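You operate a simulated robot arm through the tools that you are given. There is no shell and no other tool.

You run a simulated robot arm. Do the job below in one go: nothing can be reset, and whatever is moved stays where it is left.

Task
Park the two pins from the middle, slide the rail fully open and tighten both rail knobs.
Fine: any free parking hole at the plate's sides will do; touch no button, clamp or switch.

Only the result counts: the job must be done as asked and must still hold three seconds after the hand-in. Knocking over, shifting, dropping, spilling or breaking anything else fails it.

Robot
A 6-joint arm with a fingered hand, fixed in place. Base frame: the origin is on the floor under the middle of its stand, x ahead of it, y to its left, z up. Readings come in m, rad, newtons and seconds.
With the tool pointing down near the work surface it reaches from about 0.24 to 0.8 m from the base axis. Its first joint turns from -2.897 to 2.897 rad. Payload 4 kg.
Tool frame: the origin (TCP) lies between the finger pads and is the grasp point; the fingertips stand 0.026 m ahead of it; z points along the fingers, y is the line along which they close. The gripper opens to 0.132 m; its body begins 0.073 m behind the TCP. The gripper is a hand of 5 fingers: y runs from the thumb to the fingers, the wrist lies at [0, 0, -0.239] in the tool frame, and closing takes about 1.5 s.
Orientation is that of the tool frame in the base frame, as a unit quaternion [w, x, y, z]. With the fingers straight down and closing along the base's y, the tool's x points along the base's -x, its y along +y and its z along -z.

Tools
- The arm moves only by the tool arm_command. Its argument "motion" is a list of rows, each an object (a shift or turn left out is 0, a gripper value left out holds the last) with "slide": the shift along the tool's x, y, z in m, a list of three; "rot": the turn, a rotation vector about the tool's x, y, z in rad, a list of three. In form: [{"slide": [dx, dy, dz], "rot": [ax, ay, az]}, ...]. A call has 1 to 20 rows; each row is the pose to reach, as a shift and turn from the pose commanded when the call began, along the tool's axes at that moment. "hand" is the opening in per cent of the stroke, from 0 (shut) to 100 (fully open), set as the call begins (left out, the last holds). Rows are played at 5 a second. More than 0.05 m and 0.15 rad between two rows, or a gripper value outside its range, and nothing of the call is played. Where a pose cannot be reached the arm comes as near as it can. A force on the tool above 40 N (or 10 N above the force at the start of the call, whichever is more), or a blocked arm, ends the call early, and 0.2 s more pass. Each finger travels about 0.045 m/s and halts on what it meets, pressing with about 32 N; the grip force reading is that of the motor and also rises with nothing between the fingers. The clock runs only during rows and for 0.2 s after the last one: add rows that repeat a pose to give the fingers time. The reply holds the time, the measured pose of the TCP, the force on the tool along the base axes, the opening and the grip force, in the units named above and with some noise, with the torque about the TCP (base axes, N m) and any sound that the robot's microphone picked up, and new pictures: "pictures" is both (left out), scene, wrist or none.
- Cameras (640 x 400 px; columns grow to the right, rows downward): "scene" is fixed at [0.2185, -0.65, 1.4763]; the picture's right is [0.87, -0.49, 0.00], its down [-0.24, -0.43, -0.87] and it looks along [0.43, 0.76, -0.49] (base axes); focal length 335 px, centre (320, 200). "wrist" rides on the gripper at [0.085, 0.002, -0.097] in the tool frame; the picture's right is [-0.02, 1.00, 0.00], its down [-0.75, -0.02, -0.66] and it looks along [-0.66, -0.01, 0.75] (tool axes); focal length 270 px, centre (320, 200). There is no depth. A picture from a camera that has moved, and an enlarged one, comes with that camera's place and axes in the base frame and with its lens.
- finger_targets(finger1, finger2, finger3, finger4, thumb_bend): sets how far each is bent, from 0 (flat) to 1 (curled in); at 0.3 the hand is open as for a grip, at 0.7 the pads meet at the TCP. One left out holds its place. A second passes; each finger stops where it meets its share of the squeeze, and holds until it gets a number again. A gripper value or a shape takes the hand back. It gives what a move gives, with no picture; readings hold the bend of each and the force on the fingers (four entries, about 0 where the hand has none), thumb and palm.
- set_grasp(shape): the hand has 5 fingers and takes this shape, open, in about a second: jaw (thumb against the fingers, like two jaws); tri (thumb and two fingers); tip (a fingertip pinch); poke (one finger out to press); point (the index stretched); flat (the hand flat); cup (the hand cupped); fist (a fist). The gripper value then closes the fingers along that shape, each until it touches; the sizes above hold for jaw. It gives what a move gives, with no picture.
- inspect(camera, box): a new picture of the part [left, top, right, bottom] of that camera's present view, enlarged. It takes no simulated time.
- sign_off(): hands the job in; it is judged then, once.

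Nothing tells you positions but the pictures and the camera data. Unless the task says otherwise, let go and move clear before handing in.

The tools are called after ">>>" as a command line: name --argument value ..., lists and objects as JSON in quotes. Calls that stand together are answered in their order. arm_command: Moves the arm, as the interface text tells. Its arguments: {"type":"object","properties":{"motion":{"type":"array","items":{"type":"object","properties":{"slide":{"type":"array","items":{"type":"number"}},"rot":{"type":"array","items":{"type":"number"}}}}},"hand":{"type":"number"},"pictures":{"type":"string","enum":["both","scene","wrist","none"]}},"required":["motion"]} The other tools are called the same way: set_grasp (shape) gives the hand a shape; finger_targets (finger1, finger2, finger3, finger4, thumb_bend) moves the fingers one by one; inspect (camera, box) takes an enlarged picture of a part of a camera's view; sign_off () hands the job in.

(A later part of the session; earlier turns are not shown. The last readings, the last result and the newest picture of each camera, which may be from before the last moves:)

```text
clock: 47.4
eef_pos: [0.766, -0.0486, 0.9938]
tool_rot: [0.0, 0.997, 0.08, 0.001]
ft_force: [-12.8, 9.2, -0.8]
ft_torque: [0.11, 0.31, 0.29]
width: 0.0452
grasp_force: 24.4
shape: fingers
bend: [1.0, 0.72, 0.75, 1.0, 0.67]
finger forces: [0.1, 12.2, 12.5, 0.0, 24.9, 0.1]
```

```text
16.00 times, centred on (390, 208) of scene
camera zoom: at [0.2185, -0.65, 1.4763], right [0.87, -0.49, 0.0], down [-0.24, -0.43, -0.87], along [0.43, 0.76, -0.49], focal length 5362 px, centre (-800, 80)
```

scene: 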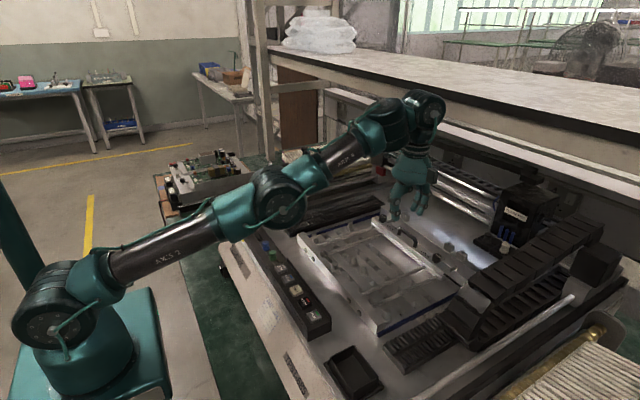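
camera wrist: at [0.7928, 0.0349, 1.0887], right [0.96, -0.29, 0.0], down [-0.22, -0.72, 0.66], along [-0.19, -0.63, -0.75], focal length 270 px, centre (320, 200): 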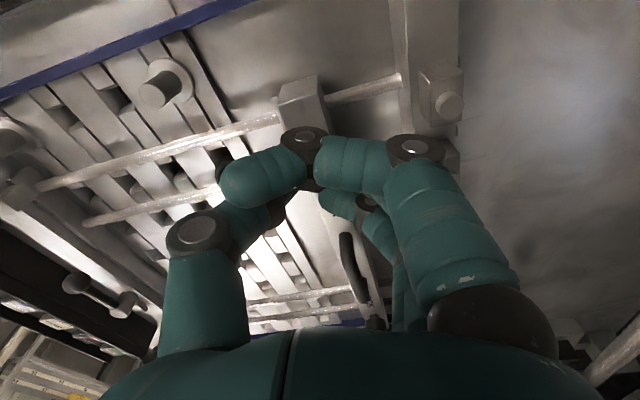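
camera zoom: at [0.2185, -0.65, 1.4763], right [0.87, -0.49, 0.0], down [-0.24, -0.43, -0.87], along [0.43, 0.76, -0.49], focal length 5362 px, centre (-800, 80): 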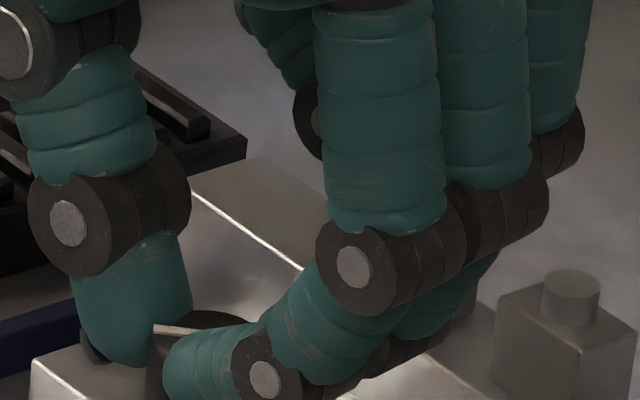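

Torque has risen to about 0.29 Nm, which suggests the knob has reached its stop. I open the fingers, rise and look at the pointer.

>>> finger_targets --finger2 0.54 --finger3 0.54 --thumb_bend 0.54

>>> inspect --camera "scene" --box '[375, 195, 405, 220]'

```text
clock: 48.4
eef_pos: [0.7665, -0.0489, 0.9924]
tool_rot: [0.0, 0.997, 0.08, 0.0]
ft_force: [-0.1, 0.3, -0.8]
ft_torque: [0.0, -0.02, -0.02]
width: 0.0502
grasp_force: 0.1
shape: fingers
bend: [1.0, 0.54, 0.54, 1.0, 0.54]
finger forces: [0.0, 0.0, 0.0, 0.0, 0.1, 0.1]
```

```text
16.00 times, centred on (390, 208) of scene
camera zoom: at [0.2185, -0.65, 1.4763], right [0.87, -0.49, 0.0], down [-0.24, -0.43, -0.87], along [0.43, 0.76, -0.49], focal length 5362 px, centre (-800, 80)
```

zoom: 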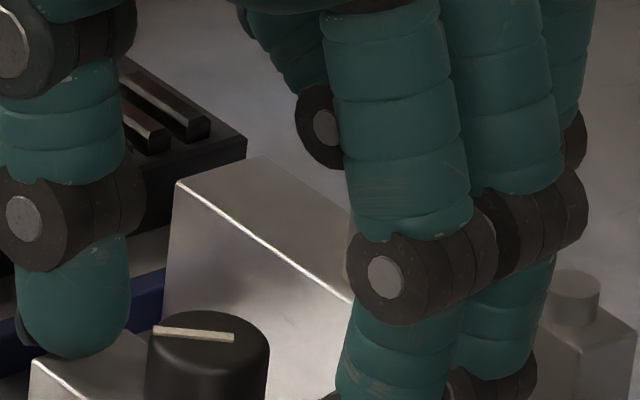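

The pointer has turned about 130° clockwise and the hand slipped after that. I re-grip further back and try turning more, to confirm it is really tight.

>>> arm_command --motion '[{"slide": [0, 0, -0.015]}, {"slide": [0, 0, -0.015], "rot": [0, 0, -0.14]}, {"slide": [0, 0, -0.015], "rot": [0, 0, -0.28]}, {"slide": [0, 0, -0.015], "rot": [0, 0, -0.42]}, {"slide": [0, 0, -0.015], "rot": [0, 0, -0.56]}, {"slide": [0, 0, -0.015], "rot": [0, 0, -0.7]}, {"slide": [0, 0, -0.015], "rot": [0, 0, -0.84]}, {"slide": [0, 0, -0.015], "rot": [0, 0, -0.98]}, {"slide": [0.001, -0.001, -0.015], "rot": [0, 0, -1.12]}, {"slide": [0.0026, -0.0021, -0.015], "rot": [0, 0, -1.26]}, {"slide": [0.0026, -0.0021, -0.015], "rot": [0, 0, -1.4]}, {"slide": [0.0026, -0.0021, -0.007], "rot": [0, 0, -1.4]}, {"slide": [0.0026, -0.0021, 0.0], "rot": [0, 0, -1.4]}, {"slide": [0.0026, -0.0021, 0.0], "rot": [0, 0, -1.4]}]' --pictures "none"

>>> inspect --camera "scene" --box '[370, 190, 410, 225]'

```text
clock: 51.4
eef_pos: [0.7681, -0.0465, 0.9926]
tool_rot: [0.0, 0.71, 0.704, 0.0]
ft_force: [-1.1, 0.3, 0.7]
ft_torque: [-0.01, -0.04, -0.02]
width: 0.0505
grasp_force: 0.1
shape: fingers
bend: [1.0, 0.54, 0.54, 1.0, 0.54]
finger forces: [0.1, 0.1, 0.0, 0.0, 0.1, 0.0]
```

```text
11.43 times, centred on (390, 208) of scene
camera zoom: at [0.2185, -0.65, 1.4763], right [0.87, -0.49, 0.0], down [-0.24, -0.43, -0.87], along [0.43, 0.76, -0.49], focal length 3830 px, centre (-480, 114)
```

zoom: 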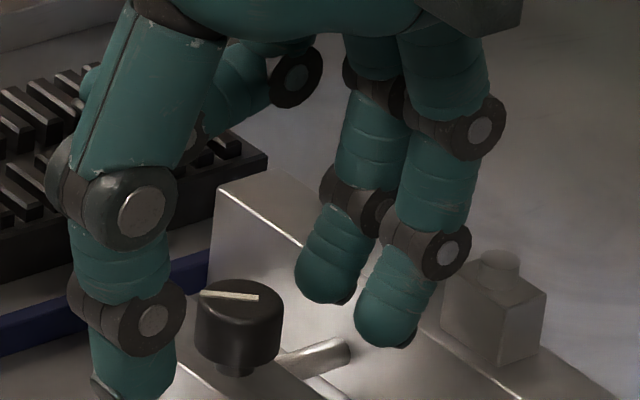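

>>> finger_targets --finger2 0.85 --finger3 0.85 --thumb_bend 0.85

>>> arm_command --motion '[{"rot": [0, 0, 0.05]}, {"rot": [0, 0, 0.1]}, {"rot": [0, 0, 0.15]}, {"rot": [0, 0, 0.2]}]' --pictures "none"

>>> inspect --camera "scene" --box '[370, 190, 410, 225]'

```text
clock: 52.4
eef_pos: [0.7687, -0.0472, 0.9899]
tool_rot: [-0.002, 0.71, 0.704, -0.002]
ft_force: [-12.3, -2.5, -19.1]
ft_torque: [-0.05, 0.16, 0.03]
width: 0.045
grasp_force: 22.5
shape: fingers
bend: [1.0, 0.72, 0.73, 1.0, 0.67]
finger forces: [0.1, 8.8, 8.1, 0.0, 27.8, 0.0]
```

```text
clock: 53.4
eef_pos: [0.7683, -0.048, 0.9925]
tool_rot: [-0.001, 0.778, 0.629, -0.001]
ft_force: [-15.7, -8.5, -22.2]
ft_torque: [-0.23, 0.21, 0.31]
width: 0.0449
grasp_force: 24.8
shape: fingers
bend: [1.0, 0.72, 0.73, 1.0, 0.67]
finger forces: [0.1, 12.1, 8.3, 0.0, 29.5, 0.0]
```

```text
11.43 times, centred on (390, 208) of scene
camera zoom: at [0.2185, -0.65, 1.4763], right [0.87, -0.49, 0.0], down [-0.24, -0.43, -0.87], along [0.43, 0.76, -0.49], focal length 3830 px, centre (-480, 114)
```

zoom: 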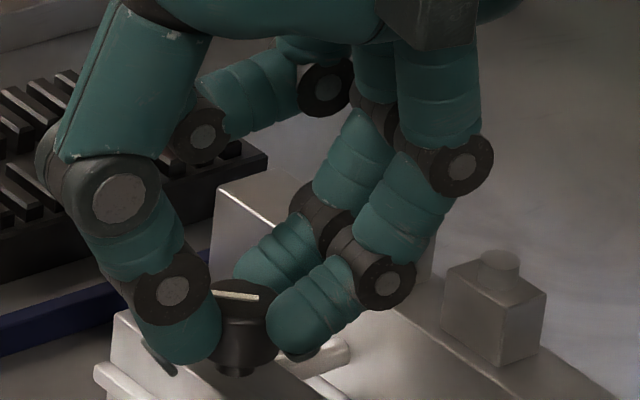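

The torque rises at once while the pointer stays put, so the +y knob is hard on its stop. I release it and move toward the -y knob at about (0.766, -0.246).

>>> finger_targets --finger2 0.54 --finger3 0.54 --thumb_bend 0.54

>>> arm_command --motion '[{"slide": [0, 0, -0.015]}, {"slide": [0, 0, -0.03]}, {"slide": [-0.0169, -0.0311, -0.034], "rot": [0, 0, -0.14]}, {"slide": [-0.0436, -0.0602, -0.038], "rot": [0, 0, -0.28]}, {"slide": [-0.0827, -0.0518, -0.038], "rot": [0, 0, -0.42]}, {"slide": [-0.1218, -0.0434, -0.038], "rot": [0, 0, -0.56]}, {"slide": [-0.1609, -0.0351, -0.038], "rot": [0, 0, -0.7]}, {"slide": [-0.2, -0.0267, -0.038], "rot": [0, 0, -0.84]}, {"slide": [-0.203, -0.026, -0.038], "rot": [0, 0, -0.98]}, {"slide": [-0.203, -0.026, -0.038], "rot": [0, 0, -1.12]}, {"slide": [-0.203, -0.026, -0.038], "rot": [0, 0, -1.26]}, {"slide": [-0.203, -0.026, -0.038], "rot": [0, 0, -1.4]}, {"slide": [-0.203, -0.026, -0.038], "rot": [0, 0, -1.54]}, {"slide": [-0.203, -0.026, -0.038], "rot": [0, 0, -1.68]}, {"slide": [-0.203, -0.026, -0.038], "rot": [0, 0, -1.782]}, {"slide": [-0.203, -0.026, -0.038], "rot": [0, 0, -1.782]}]' --pictures "both"

>>> inspect --camera "scene" --box '[370, 180, 490, 290]'

```text
clock: 54.4
eef_pos: [0.7681, -0.0477, 0.9937]
tool_rot: [0.0, 0.777, 0.629, 0.001]
ft_force: [0.0, -0.2, -0.2]
ft_torque: [-0.02, 0.0, -0.01]
width: 0.0502
grasp_force: 0.0
shape: fingers
bend: [1.0, 0.54, 0.54, 1.0, 0.54]
finger forces: [0.0, 0.1, 0.0, 0.0, 0.1, 0.0]
```

```text
clock: 57.8
eef_pos: [0.7012, -0.2398, 1.0301]
tool_rot: [0.0, -0.001, 1.0, 0.0]
ft_force: [0.1, 0.2, 0.5]
ft_torque: [0.02, 0.04, 0.02]
width: 0.0501
grasp_force: 0.1
shape: fingers
bend: [1.0, 0.54, 0.54, 1.0, 0.54]
finger forces: [0.0, 0.0, 0.0, 0.0, 0.0, 0.1]
camera wrist: at [0.6173, -0.2368, 1.127], right [0.02, 1.0, 0.0], down [0.75, -0.01, 0.66], along [0.66, -0.01, -0.75], focal length 270 px, centre (320, 200)
```

scene: 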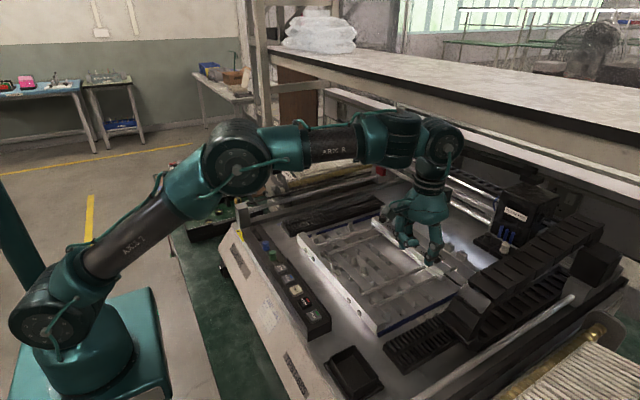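
wrist: 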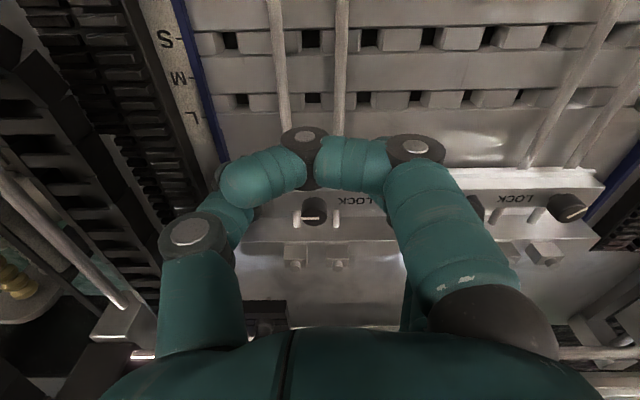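

```text
3.64 times, centred on (430, 235) of scene
camera zoom: at [0.2185, -0.65, 1.4763], right [0.87, -0.49, 0.0], down [-0.24, -0.43, -0.87], along [0.43, 0.76, -0.49], focal length 1219 px, centre (-80, 73)
```

zoom: 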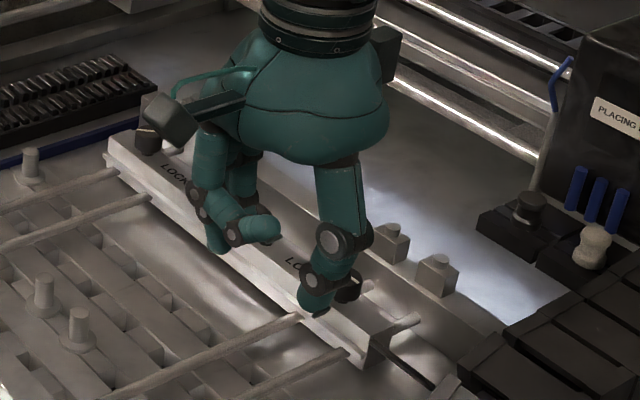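

>>> inspect --camera "wrist" --box '[260, 170, 380, 250]'

>>> inspect --camera "wrist" --box '[490, 170, 610, 250]'

```text
5.00 times, centred on (320, 210) of wrist
camera zoom: at [0.6173, -0.2368, 1.127], right [0.02, 1.0, 0.0], down [0.75, -0.01, 0.66], along [0.66, -0.01, -0.75], focal length 1351 px, centre (320, 150)
```

zoom: 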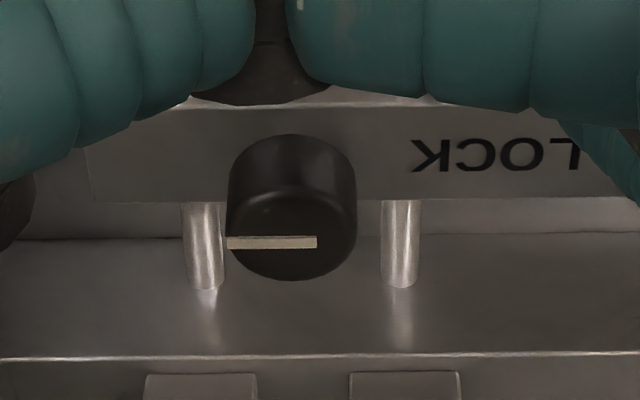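

```text
5.00 times, centred on (550, 210) of wrist
camera zoom: at [0.6173, -0.2368, 1.127], right [0.02, 1.0, 0.0], down [0.75, -0.01, 0.66], along [0.66, -0.01, -0.75], focal length 1351 px, centre (-830, 150)
```

zoom: 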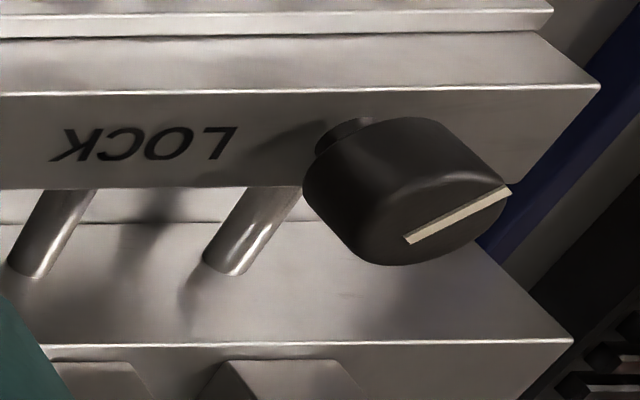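

>>> arm_command --motion '[{"slide": [-0.02, -0.001, 0.004], "rot": [0.018, -0.057, 0]}, {"slide": [-0.04, -0.003, 0.008], "rot": [0.0367, -0.1142, 0]}, {"slide": [-0.0623, -0.0042, 0.012], "rot": [0.0367, -0.1142, 0]}, {"slide": [-0.0623, -0.0042, 0.012], "rot": [0.0367, -0.1142, 0]}]' --pictures "none"

>>> inspect --camera "scene" --box '[400, 200, 480, 270]'

```text
clock: 58.8
eef_pos: [0.7617, -0.2423, 1.0195]
tool_rot: [0.058, 0.0, 0.998, -0.018]
ft_force: [0.5, 0.0, -0.2]
ft_torque: [0.0, 0.0, 0.0]
width: 0.0504
grasp_force: 0.0
shape: fingers
bend: [1.0, 0.54, 0.54, 1.0, 0.54]
finger forces: [0.1, 0.0, 0.1, 0.1, 0.1, 0.0]
```

```text
5.71 times, centred on (440, 235) of scene
camera zoom: at [0.2185, -0.65, 1.4763], right [0.87, -0.49, 0.0], down [-0.24, -0.43, -0.87], along [0.43, 0.76, -0.49], focal length 1915 px, centre (-366, 0)
```

zoom: 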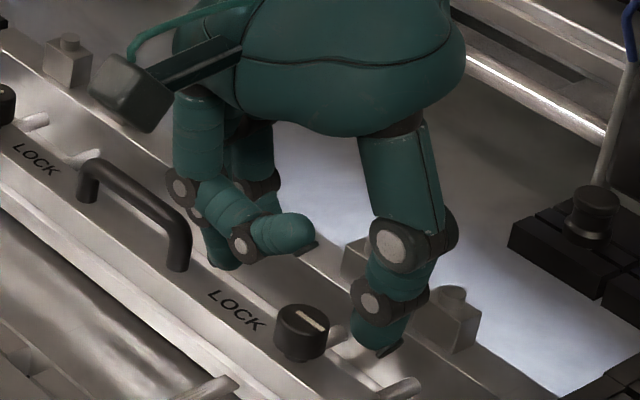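

>>> arm_command --motion '[{"slide": [0.0007, 0, 0.01]}, {"slide": [0.0014, 0, 0.018]}, {"slide": [0.0018, 0, 0.025]}, {"slide": [0.0018, 0, 0.025]}]' --pictures "none"

>>> inspect --camera "scene" --box '[400, 200, 480, 270]'

```text
clock: 59.8
eef_pos: [0.7634, -0.2444, 0.9937]
tool_rot: [0.057, 0.0, 0.998, -0.019]
ft_force: [-0.1, 0.4, -0.3]
ft_torque: [0.02, 0.0, 0.01]
width: 0.0505
grasp_force: 0.0
shape: fingers
bend: [1.0, 0.54, 0.54, 1.0, 0.54]
finger forces: [0.0, 0.1, 0.1, 0.0, 0.0, 0.1]
```

```text
5.71 times, centred on (440, 235) of scene
camera zoom: at [0.2185, -0.65, 1.4763], right [0.87, -0.49, 0.0], down [-0.24, -0.43, -0.87], along [0.43, 0.76, -0.49], focal length 1915 px, centre (-366, 0)
```

zoom: 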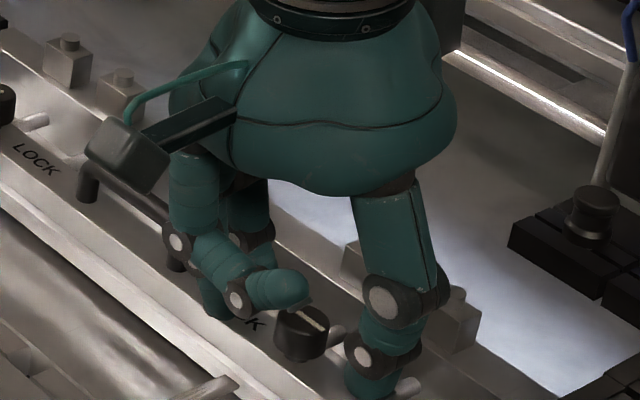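

>>> finger_targets --finger2 0.85 --finger3 0.85 --thumb_bend 0.85

>>> arm_command --motion '[{"rot": [0, 0, 0.08]}, {"rot": [0, 0, 0.16]}, {"rot": [0, 0, 0.24]}, {"rot": [0, 0, 0.32]}, {"rot": [0, 0, 0.4]}, {"rot": [0, 0, 0.48]}, {"rot": [0, 0, 0.56]}]' --pictures "none"

>>> inspect --camera "scene" --box '[400, 200, 480, 270]'

```text
clock: 60.8
eef_pos: [0.764, -0.245, 0.9945]
tool_rot: [0.056, 0.0, 0.998, -0.019]
ft_force: [-0.4, -7.8, -15.5]
ft_torque: [-0.04, 0.07, -0.02]
width: 0.0447
grasp_force: 23.3
shape: fingers
bend: [1.0, 0.71, 0.71, 1.0, 0.68]
finger forces: [0.0, 10.0, 10.1, 0.1, 25.9, 0.1]
```

```text
clock: 62.4
eef_pos: [0.764, -0.2445, 0.9943]
tool_rot: [0.059, 0.276, 0.959, -0.001]
ft_force: [-10.3, -4.4, -19.6]
ft_torque: [-0.08, 0.2, 0.0]
width: 0.0446
grasp_force: 21.7
shape: fingers
bend: [1.0, 0.71, 0.71, 1.0, 0.68]
finger forces: [0.0, 10.1, 7.8, 0.0, 25.3, 0.0]
```

```text
5.71 times, centred on (440, 235) of scene
camera zoom: at [0.2185, -0.65, 1.4763], right [0.87, -0.49, 0.0], down [-0.24, -0.43, -0.87], along [0.43, 0.76, -0.49], focal length 1915 px, centre (-366, 0)
```

zoom: 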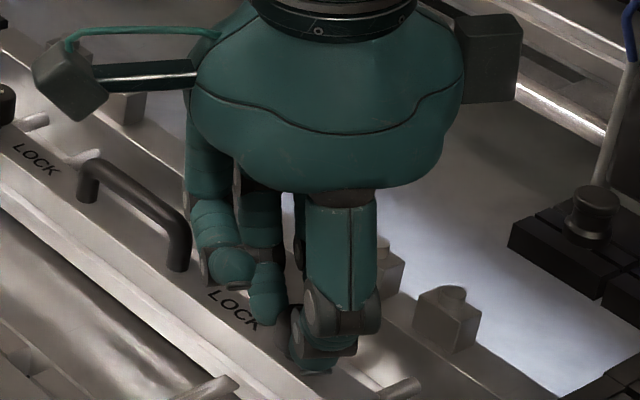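

>>> arm_command --motion '[{"rot": [0, 0, 0.08]}, {"rot": [0, 0, 0.16]}, {"rot": [0, 0, 0.24]}, {"rot": [0, 0, 0.32]}, {"rot": [0, 0, 0.4]}, {"rot": [0, 0, 0.48]}, {"rot": [0, 0, 0.56]}]' --pictures "none"

>>> arm_command --motion '[{"rot": [0, 0, 0.08]}, {"rot": [0, 0, 0.16]}, {"rot": [0, 0, 0.24]}, {"rot": [0, 0, 0.32]}, {"rot": [0, 0, 0.4]}, {"rot": [0, 0, 0.48]}, {"rot": [0, 0, 0.56]}]' --pictures "none"

>>> inspect --camera "scene" --box '[400, 200, 480, 270]'

```text
clock: 64.0
eef_pos: [0.7637, -0.2445, 0.9933]
tool_rot: [0.057, 0.53, 0.846, 0.015]
ft_force: [-11.5, -0.7, -15.9]
ft_torque: [-0.04, 0.27, 0.06]
width: 0.0443
grasp_force: 22.3
shape: fingers
bend: [1.0, 0.71, 0.71, 1.0, 0.68]
finger forces: [0.0, 10.5, 8.0, 0.0, 27.2, 0.1]
```

```text
clock: 65.6
eef_pos: [0.7643, -0.2451, 0.9942]
tool_rot: [0.052, 0.743, 0.667, 0.03]
ft_force: [-12.4, 4.8, -11.4]
ft_torque: [0.01, 0.32, 0.0]
width: 0.0443
grasp_force: 24.5
shape: fingers
bend: [1.0, 0.71, 0.71, 1.0, 0.68]
finger forces: [0.0, 10.1, 8.8, 0.1, 28.8, 0.0]
```

```text
5.71 times, centred on (440, 235) of scene
camera zoom: at [0.2185, -0.65, 1.4763], right [0.87, -0.49, 0.0], down [-0.24, -0.43, -0.87], along [0.43, 0.76, -0.49], focal length 1915 px, centre (-366, 0)
```

zoom: 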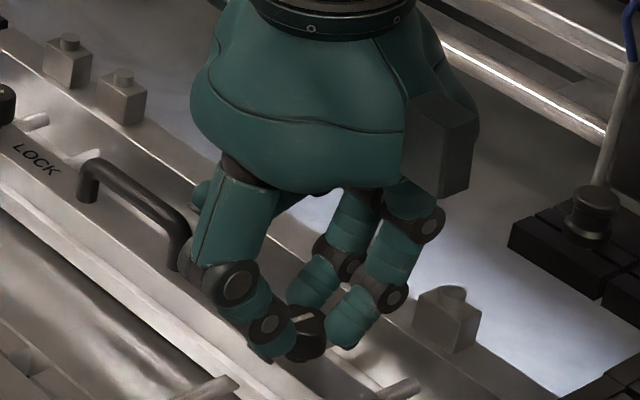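

>>> inspect --camera "scene" --box '[440, 245, 470, 265]'

>>> arm_command --motion '[{"rot": [0, 0, 0.08]}, {"rot": [0, 0, 0.16]}, {"rot": [0, 0, 0.24]}, {"rot": [0, 0, 0.32]}, {"rot": [0, 0, 0.4]}, {"rot": [0, 0, 0.48]}, {"rot": [0, 0, 0.56]}]' --pictures "none"

>>> inspect --camera "scene" --box '[440, 245, 470, 265]'

```text
16.00 times, centred on (455, 255) of scene
camera zoom: at [0.2185, -0.65, 1.4763], right [0.87, -0.49, 0.0], down [-0.24, -0.43, -0.87], along [0.43, 0.76, -0.49], focal length 5362 px, centre (-1840, -680)
```

zoom: 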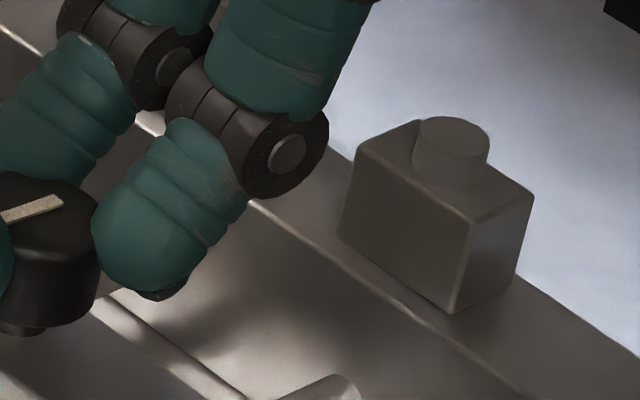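

```text
clock: 67.2
eef_pos: [0.7641, -0.2444, 0.9946]
tool_rot: [0.041, 0.899, 0.435, 0.043]
ft_force: [-7.8, 8.4, -9.9]
ft_torque: [0.08, 0.3, -0.04]
width: 0.0445
grasp_force: 24.5
shape: fingers
bend: [1.0, 0.71, 0.71, 1.0, 0.68]
finger forces: [0.1, 9.5, 10.5, 0.0, 28.9, 0.1]
```

```text
16.00 times, centred on (455, 255) of scene
camera zoom: at [0.2185, -0.65, 1.4763], right [0.87, -0.49, 0.0], down [-0.24, -0.43, -0.87], along [0.43, 0.76, -0.49], focal length 5362 px, centre (-1840, -680)
```

zoom: 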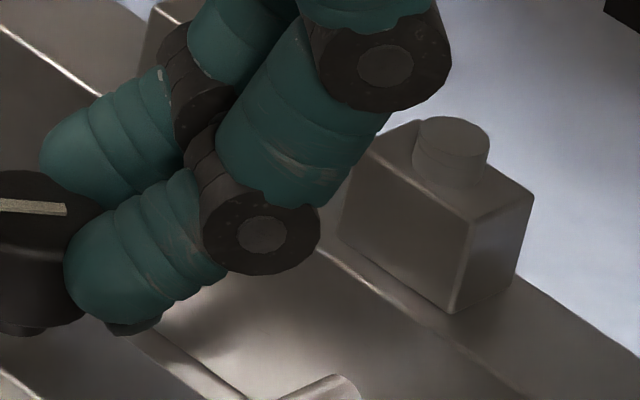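

>>> arm_command --motion '[{"rot": [0, 0, 0.08]}, {"rot": [0, 0, 0.16]}, {"rot": [0, 0, 0.24]}, {"rot": [0, 0, 0.32]}, {"rot": [0, 0, 0.4]}]' --pictures "none"

>>> inspect --camera "scene" --box '[430, 235, 470, 265]'

```text
clock: 68.4
eef_pos: [0.7646, -0.2438, 0.9949]
tool_rot: [0.032, 0.967, 0.248, 0.052]
ft_force: [-2.2, 10.6, -6.4]
ft_torque: [0.14, 0.09, 0.3]
width: 0.0442
grasp_force: 27.4
shape: fingers
bend: [1.0, 0.72, 0.71, 1.0, 0.69]
finger forces: [0.0, 18.5, 10.1, 0.0, 26.2, 0.0]
```

```text
13.33 times, centred on (450, 250) of scene
camera zoom: at [0.2185, -0.65, 1.4763], right [0.87, -0.49, 0.0], down [-0.24, -0.43, -0.87], along [0.43, 0.76, -0.49], focal length 4468 px, centre (-1413, -467)
```

zoom: 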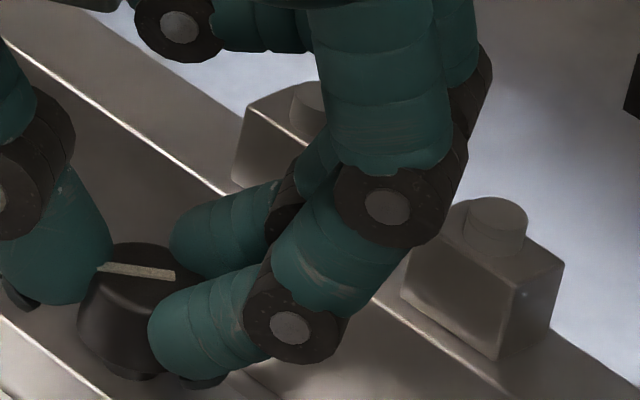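

The -y knob also reached its stop, at 0.30 Nm near 130°. I release it, rise, undo the tilt and back away.

>>> finger_targets --finger2 0.54 --finger3 0.54 --thumb_bend 0.54

>>> inspect --camera "scene" --box '[430, 235, 470, 265]'

>>> arm_command --motion '[{"slide": [0, 0, -0.015]}, {"slide": [0, 0, -0.03]}, {"slide": [0, 0, -0.03], "rot": [0.044, -0.041, 0]}, {"slide": [0, 0, -0.03], "rot": [0.0875, -0.0821, 0]}, {"slide": [0, 0, -0.03], "rot": [0.0875, -0.0821, 0]}]' --pictures "none"

```text
clock: 69.4
eef_pos: [0.7636, -0.2442, 0.9947]
tool_rot: [0.032, 0.967, 0.248, 0.051]
ft_force: [0.2, -0.8, -0.5]
ft_torque: [-0.01, 0.01, -0.03]
width: 0.0503
grasp_force: 0.2
shape: fingers
bend: [1.0, 0.54, 0.54, 1.0, 0.54]
finger forces: [0.0, 0.1, 0.1, 0.0, 0.0, 0.0]
```

```text
13.33 times, centred on (450, 250) of scene
camera zoom: at [0.2185, -0.65, 1.4763], right [0.87, -0.49, 0.0], down [-0.24, -0.43, -0.87], along [0.43, 0.76, -0.49], focal length 4468 px, centre (-1413, -467)
```

zoom: 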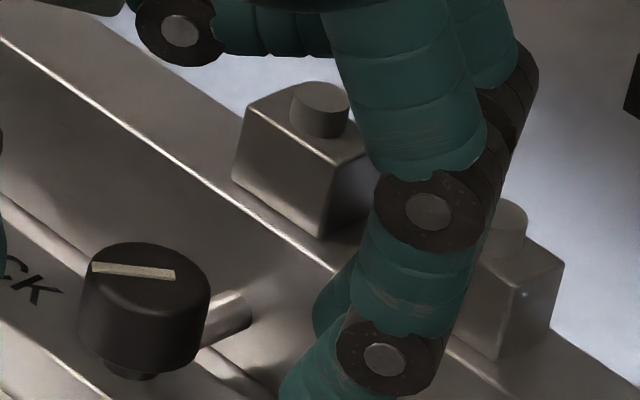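

```text
clock: 70.6
eef_pos: [0.7601, -0.2434, 1.024]
tool_rot: [0.016, 0.968, 0.248, 0.026]
ft_force: [0.5, 0.0, 0.0]
ft_torque: [0.0, -0.01, -0.03]
width: 0.0504
grasp_force: 0.1
shape: fingers
bend: [1.0, 0.54, 0.54, 1.0, 0.54]
finger forces: [0.1, 0.0, 0.0, 0.1, 0.0, 0.0]
out of reach, approached as far as the arm can: row 4, 5
```

>>> arm_command --motion '[{"slide": [-0.03, -0.0175, -0.011]}, {"slide": [-0.06, -0.035, -0.022], "rot": [0, 0, -0.14]}, {"slide": [-0.09, -0.0525, -0.033], "rot": [0, 0, -0.28]}, {"slide": [-0.1214, -0.0698, -0.044], "rot": [0, 0, -0.42]}, {"slide": [-0.1214, -0.0698, -0.044], "rot": [0, 0, -0.56]}, {"slide": [-0.1214, -0.0698, -0.044], "rot": [0, 0, -0.7]}, {"slide": [-0.1214, -0.0698, -0.044], "rot": [0, 0, -0.84]}, {"slide": [-0.1214, -0.0698, -0.044], "rot": [0, 0, -0.98]}, {"slide": [-0.1214, -0.0698, -0.044], "rot": [0, 0, -1.07]}, {"slide": [-0.1214, -0.0698, -0.044], "rot": [0, 0, -1.07]}]' --pictures "both"

```text
clock: 72.8
eef_pos: [0.6174, -0.2407, 1.0599]
tool_rot: [0.028, 0.706, 0.707, 0.014]
ft_force: [-0.8, 0.6, 0.6]
ft_torque: [-0.05, 0.0, 0.02]
width: 0.0505
grasp_force: 0.0
shape: fingers
bend: [1.0, 0.54, 0.54, 1.0, 0.54]
finger forces: [0.1, 0.1, 0.0, 0.0, 0.0, 0.0]
camera wrist: at [0.6154, -0.1532, 1.1544], right [1.0, -0.02, 0.06], down [-0.05, -0.74, 0.67], along [0.03, -0.67, -0.74], focal length 270 px, centre (320, 200)
```

scene: 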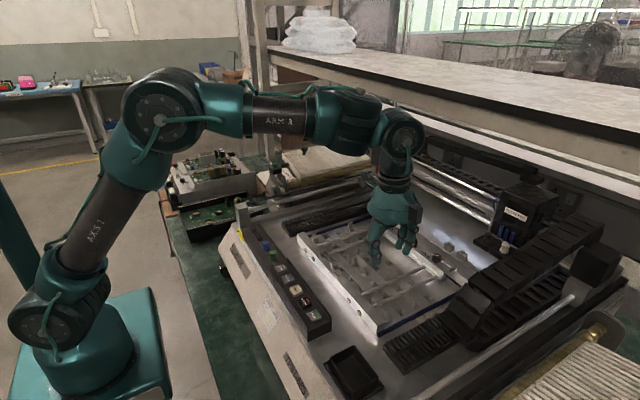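
wrist: 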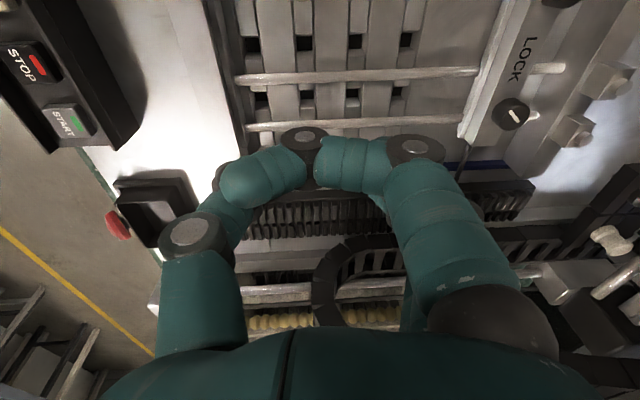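

The chain's near face is at about y=-0.43, so the -y parking column at y≈-0.30 has room around it. I level the hand, move aside and measure the pins precisely.

>>> arm_command --motion '[{"slide": [0.03, -0.02, -0.01], "rot": [0.03, 0.009, 0]}, {"slide": [0.07, -0.04, -0.02], "rot": [0.057, 0.0184, 0]}, {"slide": [0.1, -0.06, -0.03], "rot": [0.057, 0.0184, 0]}, {"slide": [0.14, -0.07, -0.04], "rot": [0.057, 0.0184, 0]}, {"slide": [0.18, -0.07, -0.04], "rot": [0.057, 0.0184, 0]}, {"slide": [0.18, -0.07, -0.04], "rot": [0.057, 0.0184, 0]}]' --pictures "wrist"

>>> inspect --camera "scene" --box '[330, 235, 370, 265]'

>>> inspect --camera "scene" --box '[380, 260, 460, 330]'

```text
clock: 74.2
eef_pos: [0.5459, -0.0585, 1.0934]
tool_rot: [0.0, 0.706, 0.708, 0.0]
ft_force: [-0.2, -0.5, -0.6]
ft_torque: [-0.03, 0.0, -0.01]
width: 0.0505
grasp_force: 0.0
shape: fingers
bend: [1.0, 0.54, 0.54, 1.0, 0.54]
finger forces: [0.0, 0.1, 0.1, 0.0, 0.0, 0.1]
camera wrist: at [0.5489, 0.0275, 1.1892], right [1.0, -0.02, 0.0], down [-0.01, -0.75, 0.66], along [-0.01, -0.66, -0.75], focal length 270 px, centre (320, 200)
```

wrist: 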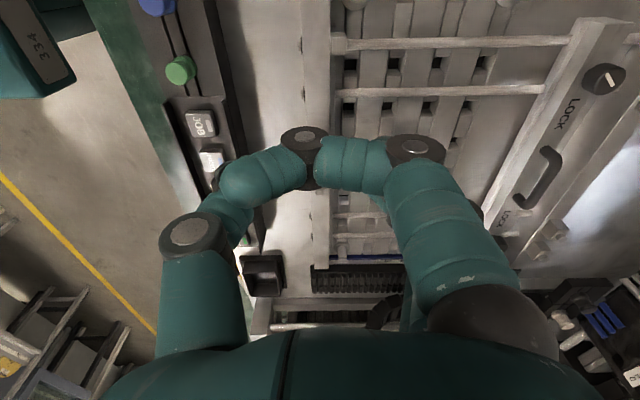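

```text
13.33 times, centred on (350, 250) of scene
camera zoom: at [0.2185, -0.65, 1.4763], right [0.87, -0.49, 0.0], down [-0.24, -0.43, -0.87], along [0.43, 0.76, -0.49], focal length 4468 px, centre (-80, -467)
```

zoom: 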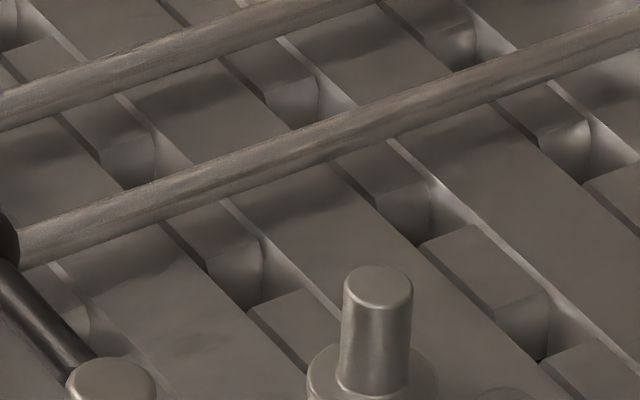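

```text
5.71 times, centred on (420, 295) of scene
camera zoom: at [0.2185, -0.65, 1.4763], right [0.87, -0.49, 0.0], down [-0.24, -0.43, -0.87], along [0.43, 0.76, -0.49], focal length 1915 px, centre (-251, -343)
```

zoom: 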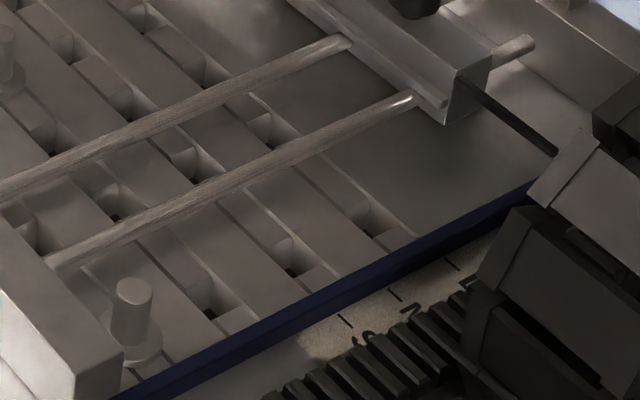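

>>> inspect --camera "scene" --box '[408, 290, 448, 320]'

>>> inspect --camera "scene" --box '[335, 245, 375, 270]'

>>> inspect --camera "scene" --box '[385, 300, 425, 330]'

```text
13.33 times, centred on (428, 305) of scene
camera zoom: at [0.2185, -0.65, 1.4763], right [0.87, -0.49, 0.0], down [-0.24, -0.43, -0.87], along [0.43, 0.76, -0.49], focal length 4468 px, centre (-1120, -1200)
```

zoom: 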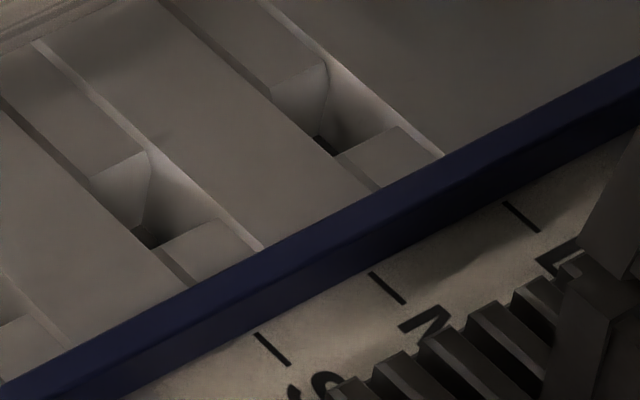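

```text
16.00 times, centred on (355, 258) of scene
camera zoom: at [0.2185, -0.65, 1.4763], right [0.87, -0.49, 0.0], down [-0.24, -0.43, -0.87], along [0.43, 0.76, -0.49], focal length 5362 px, centre (-240, -720)
```

zoom: 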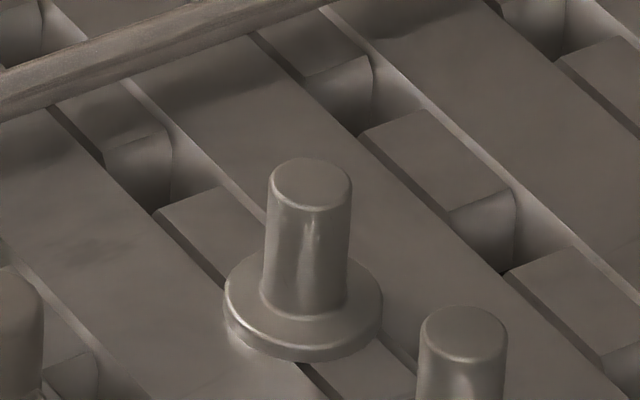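

```text
13.33 times, centred on (405, 315) of scene
camera zoom: at [0.2185, -0.65, 1.4763], right [0.87, -0.49, 0.0], down [-0.24, -0.43, -0.87], along [0.43, 0.76, -0.49], focal length 4468 px, centre (-813, -1333)
```

zoom: 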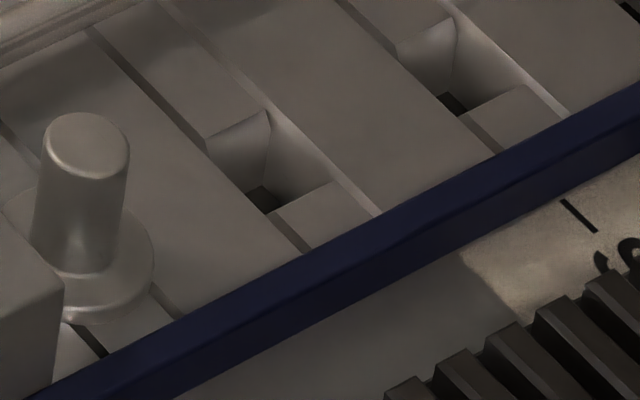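

The parking holes are clearly square wells, and the -y column has rows 2, 3 and 4 free. I pick pin B first, at about (0.614, -0.127), closing along x with a narrow opening so the thumb stays clear of the clamp.

>>> finger_targets --finger2 0.65 --finger3 0.65 --thumb_bend 0.62

>>> arm_command --motion '[{"slide": [-0.02, 0.02, 0.015]}, {"slide": [-0.04, 0.04, 0.03]}, {"slide": [-0.06, 0.06, 0.045]}, {"slide": [-0.0685, 0.07, 0.063]}, {"slide": [-0.0685, 0.07, 0.063]}]' --pictures "wrist"

>>> inspect --camera "scene" --box '[310, 180, 400, 270]'

```text
clock: 75.2
eef_pos: [0.5472, -0.0586, 1.0936]
tool_rot: [0.0, 0.707, 0.707, 0.0]
ft_force: [-0.9, -0.5, -1.6]
ft_torque: [-0.02, 0.04, 0.03]
width: 0.0471
grasp_force: 0.1
shape: fingers
bend: [1.0, 0.65, 0.65, 1.0, 0.62]
finger forces: [0.0, 0.0, 0.0, 0.1, 0.0, 0.1]
```

```text
clock: 76.4
eef_pos: [0.6167, -0.1274, 1.0309]
tool_rot: [-0.001, 0.706, 0.708, 0.0]
ft_force: [0.9, 0.6, -0.5]
ft_torque: [-0.02, 0.02, -0.03]
width: 0.0469
grasp_force: 0.1
shape: fingers
bend: [1.0, 0.65, 0.65, 1.0, 0.62]
finger forces: [0.0, 0.1, 0.0, 0.0, 0.0, 0.0]
camera wrist: at [0.619, -0.042, 1.1254], right [1.0, -0.02, 0.0], down [-0.01, -0.75, 0.66], along [-0.01, -0.66, -0.75], focal length 270 px, centre (320, 200)
```

wrist: 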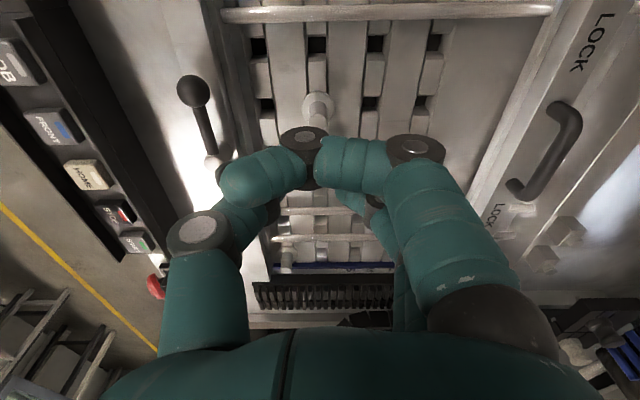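

```text
4.44 times, centred on (355, 225) of scene
camera zoom: at [0.2185, -0.65, 1.4763], right [0.87, -0.49, 0.0], down [-0.24, -0.43, -0.87], along [0.43, 0.76, -0.49], focal length 1490 px, centre (164, 89)
```

zoom: 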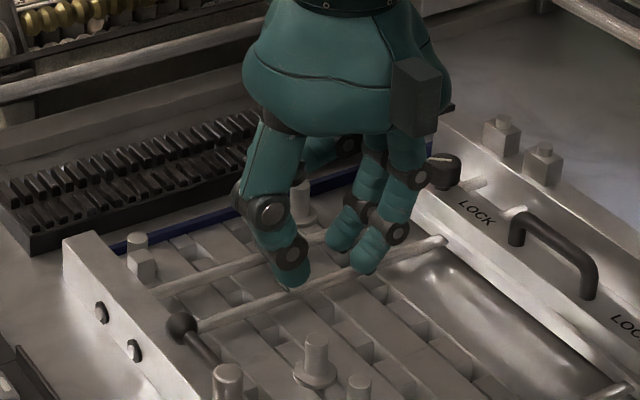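

>>> arm_command --motion '[{"slide": [0, -0.001, 0.02]}, {"slide": [0, -0.001, 0.038]}, {"slide": [0, -0.001, 0.038]}]' --pictures "none"

>>> inspect --camera "scene" --box '[325, 215, 385, 265]'

>>> inspect --camera "wrist" --box '[160, 60, 400, 200]'

```text
clock: 77.2
eef_pos: [0.6149, -0.1276, 0.9913]
tool_rot: [0.0, 0.707, 0.707, 0.0]
ft_force: [0.3, -0.8, -0.6]
ft_torque: [-0.01, -0.01, 0.0]
width: 0.0467
grasp_force: 0.1
shape: fingers
bend: [1.0, 0.65, 0.65, 1.0, 0.62]
finger forces: [0.0, 0.1, 0.0, 0.0, 0.0, 0.0]
```

```text
8.00 times, centred on (355, 240) of scene
camera zoom: at [0.2185, -0.65, 1.4763], right [0.87, -0.49, 0.0], down [-0.24, -0.43, -0.87], along [0.43, 0.76, -0.49], focal length 2681 px, centre (40, -120)
```

zoom: 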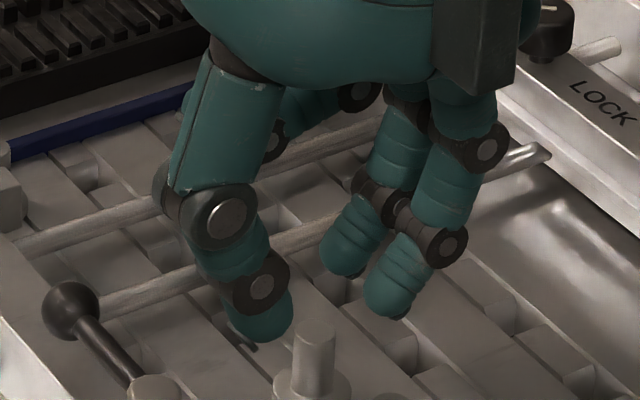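

```text
2.67 times, centred on (280, 130) of wrist
camera zoom: at [0.6176, -0.0423, 1.0871], right [1.0, -0.02, 0.0], down [-0.01, -0.75, 0.66], along [-0.01, -0.66, -0.75], focal length 721 px, centre (427, 387)
```

zoom: 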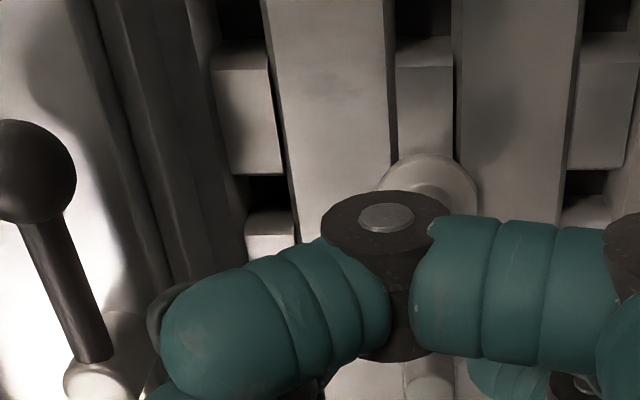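

>>> arm_command --motion '[{"slide": [0, 0, 0.01]}, {"slide": [0, 0, 0.018]}, {"slide": [0, 0, 0.0235]}, {"slide": [0, 0, 0.0235]}]' --pictures "none"

>>> inspect --camera "scene" --box '[325, 220, 385, 270]'

```text
clock: 78.2
eef_pos: [0.6139, -0.1269, 0.9674]
tool_rot: [0.0, 0.707, 0.708, 0.0]
ft_force: [1.0, 0.3, 0.4]
ft_torque: [-0.02, -0.03, -0.02]
width: 0.047
grasp_force: 0.1
shape: fingers
bend: [1.0, 0.65, 0.65, 1.0, 0.62]
finger forces: [0.0, 0.0, 0.0, 0.1, 0.0, 0.0]
```

```text
8.00 times, centred on (355, 245) of scene
camera zoom: at [0.2185, -0.65, 1.4763], right [0.87, -0.49, 0.0], down [-0.24, -0.43, -0.87], along [0.43, 0.76, -0.49], focal length 2681 px, centre (40, -160)
```

zoom: 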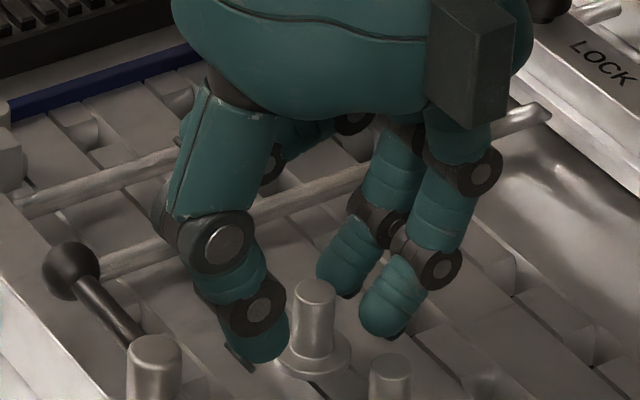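

>>> finger_targets --finger2 0.85 --finger3 0.85 --thumb_bend 0.85

>>> inspect --camera "scene" --box '[325, 220, 385, 270]'

```text
clock: 79.2
eef_pos: [0.6144, -0.1269, 0.9677]
tool_rot: [0.001, 0.707, 0.708, -0.001]
ft_force: [-0.3, 0.6, -0.4]
ft_torque: [-0.03, 0.04, 0.02]
width: 0.0422
grasp_force: 0.1
shape: fingers
bend: [1.0, 0.76, 0.82, 1.0, 0.75]
finger forces: [0.1, 0.1, 0.1, 0.0, 0.0, 0.0]
```

```text
8.00 times, centred on (355, 245) of scene
camera zoom: at [0.2185, -0.65, 1.4763], right [0.87, -0.49, 0.0], down [-0.24, -0.43, -0.87], along [0.43, 0.76, -0.49], focal length 2681 px, centre (40, -160)
```

zoom: 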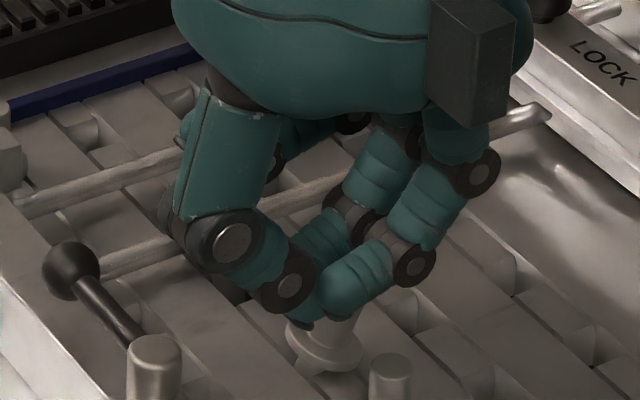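

>>> inspect --camera "scene" --box '[350, 245, 380, 270]'

>>> inspect --camera "wrist" --box '[240, 60, 400, 160]'

```text
16.00 times, centred on (365, 258) of scene
camera zoom: at [0.2185, -0.65, 1.4763], right [0.87, -0.49, 0.0], down [-0.24, -0.43, -0.87], along [0.43, 0.76, -0.49], focal length 5362 px, centre (-400, -720)
```

zoom: 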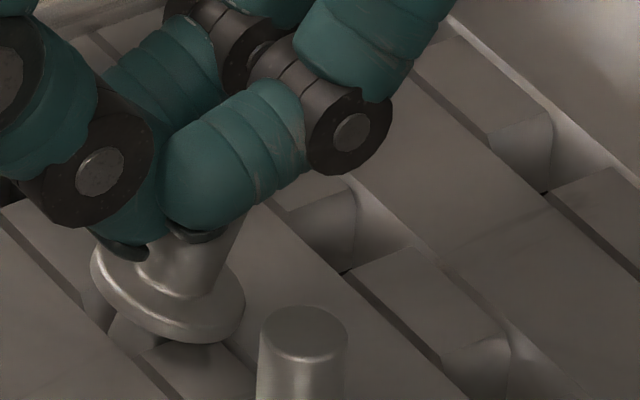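

```text
4.00 times, centred on (320, 110) of wrist
camera zoom: at [0.6177, -0.0423, 1.0639], right [1.0, -0.02, 0.0], down [-0.01, -0.75, 0.66], along [-0.01, -0.66, -0.75], focal length 1081 px, centre (320, 560)
```

zoom: 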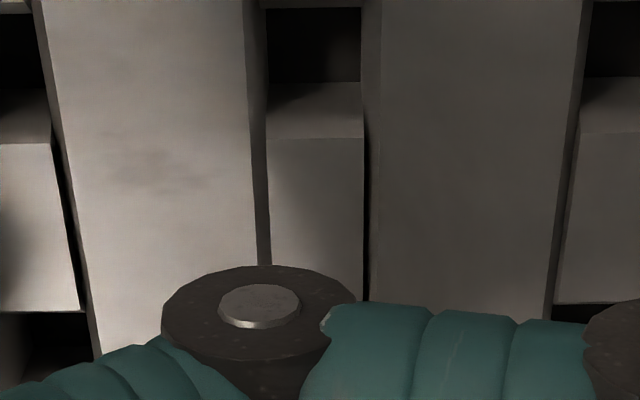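

Closing too far dragged pin B partly up and tilted it. I open gently so it can settle back into its hole, then look.

>>> finger_targets --finger2 0.72 --finger3 0.72 --thumb_bend 0.68

>>> inspect --camera "scene" --box '[345, 240, 385, 270]'

```text
clock: 80.2
eef_pos: [0.6154, -0.1269, 0.9677]
tool_rot: [-0.001, 0.706, 0.708, 0.0]
ft_force: [-1.0, -0.1, 6.6]
ft_torque: [-0.03, -0.01, 0.01]
width: 0.0446
grasp_force: 5.4
shape: fingers
bend: [1.0, 0.72, 0.74, 1.0, 0.68]
finger forces: [0.0, 2.9, 7.5, 0.0, 0.1, 0.0]
```

```text
13.33 times, centred on (365, 255) of scene
camera zoom: at [0.2185, -0.65, 1.4763], right [0.87, -0.49, 0.0], down [-0.24, -0.43, -0.87], along [0.43, 0.76, -0.49], focal length 4468 px, centre (-280, -533)
```

zoom: 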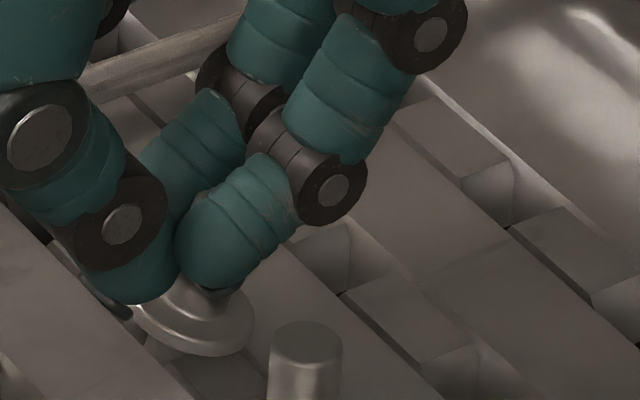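

>>> finger_targets --finger2 0.6 --finger3 0.6 --thumb_bend 0.6

>>> inspect --camera "scene" --box '[345, 240, 385, 270]'

```text
clock: 81.2
eef_pos: [0.6148, -0.1274, 0.9668]
tool_rot: [0.0, 0.706, 0.708, 0.0]
ft_force: [0.3, 0.4, 0.2]
ft_torque: [0.01, 0.01, 0.01]
width: 0.0478
grasp_force: 0.0
shape: fingers
bend: [1.0, 0.6, 0.6, 1.0, 0.6]
finger forces: [0.0, 0.0, 0.0, 0.0, 0.0, 0.0]
```

```text
13.33 times, centred on (365, 255) of scene
camera zoom: at [0.2185, -0.65, 1.4763], right [0.87, -0.49, 0.0], down [-0.24, -0.43, -0.87], along [0.43, 0.76, -0.49], focal length 4468 px, centre (-280, -533)
```

zoom: 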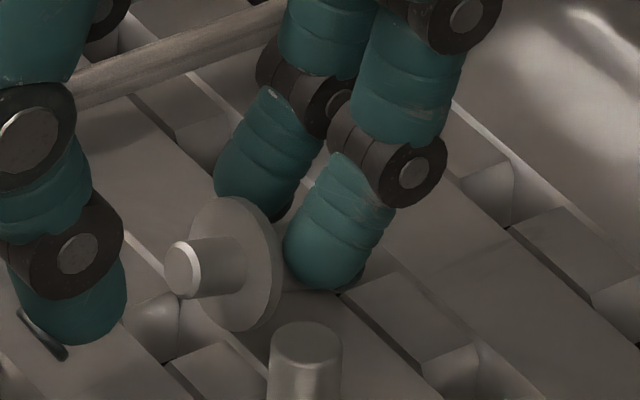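

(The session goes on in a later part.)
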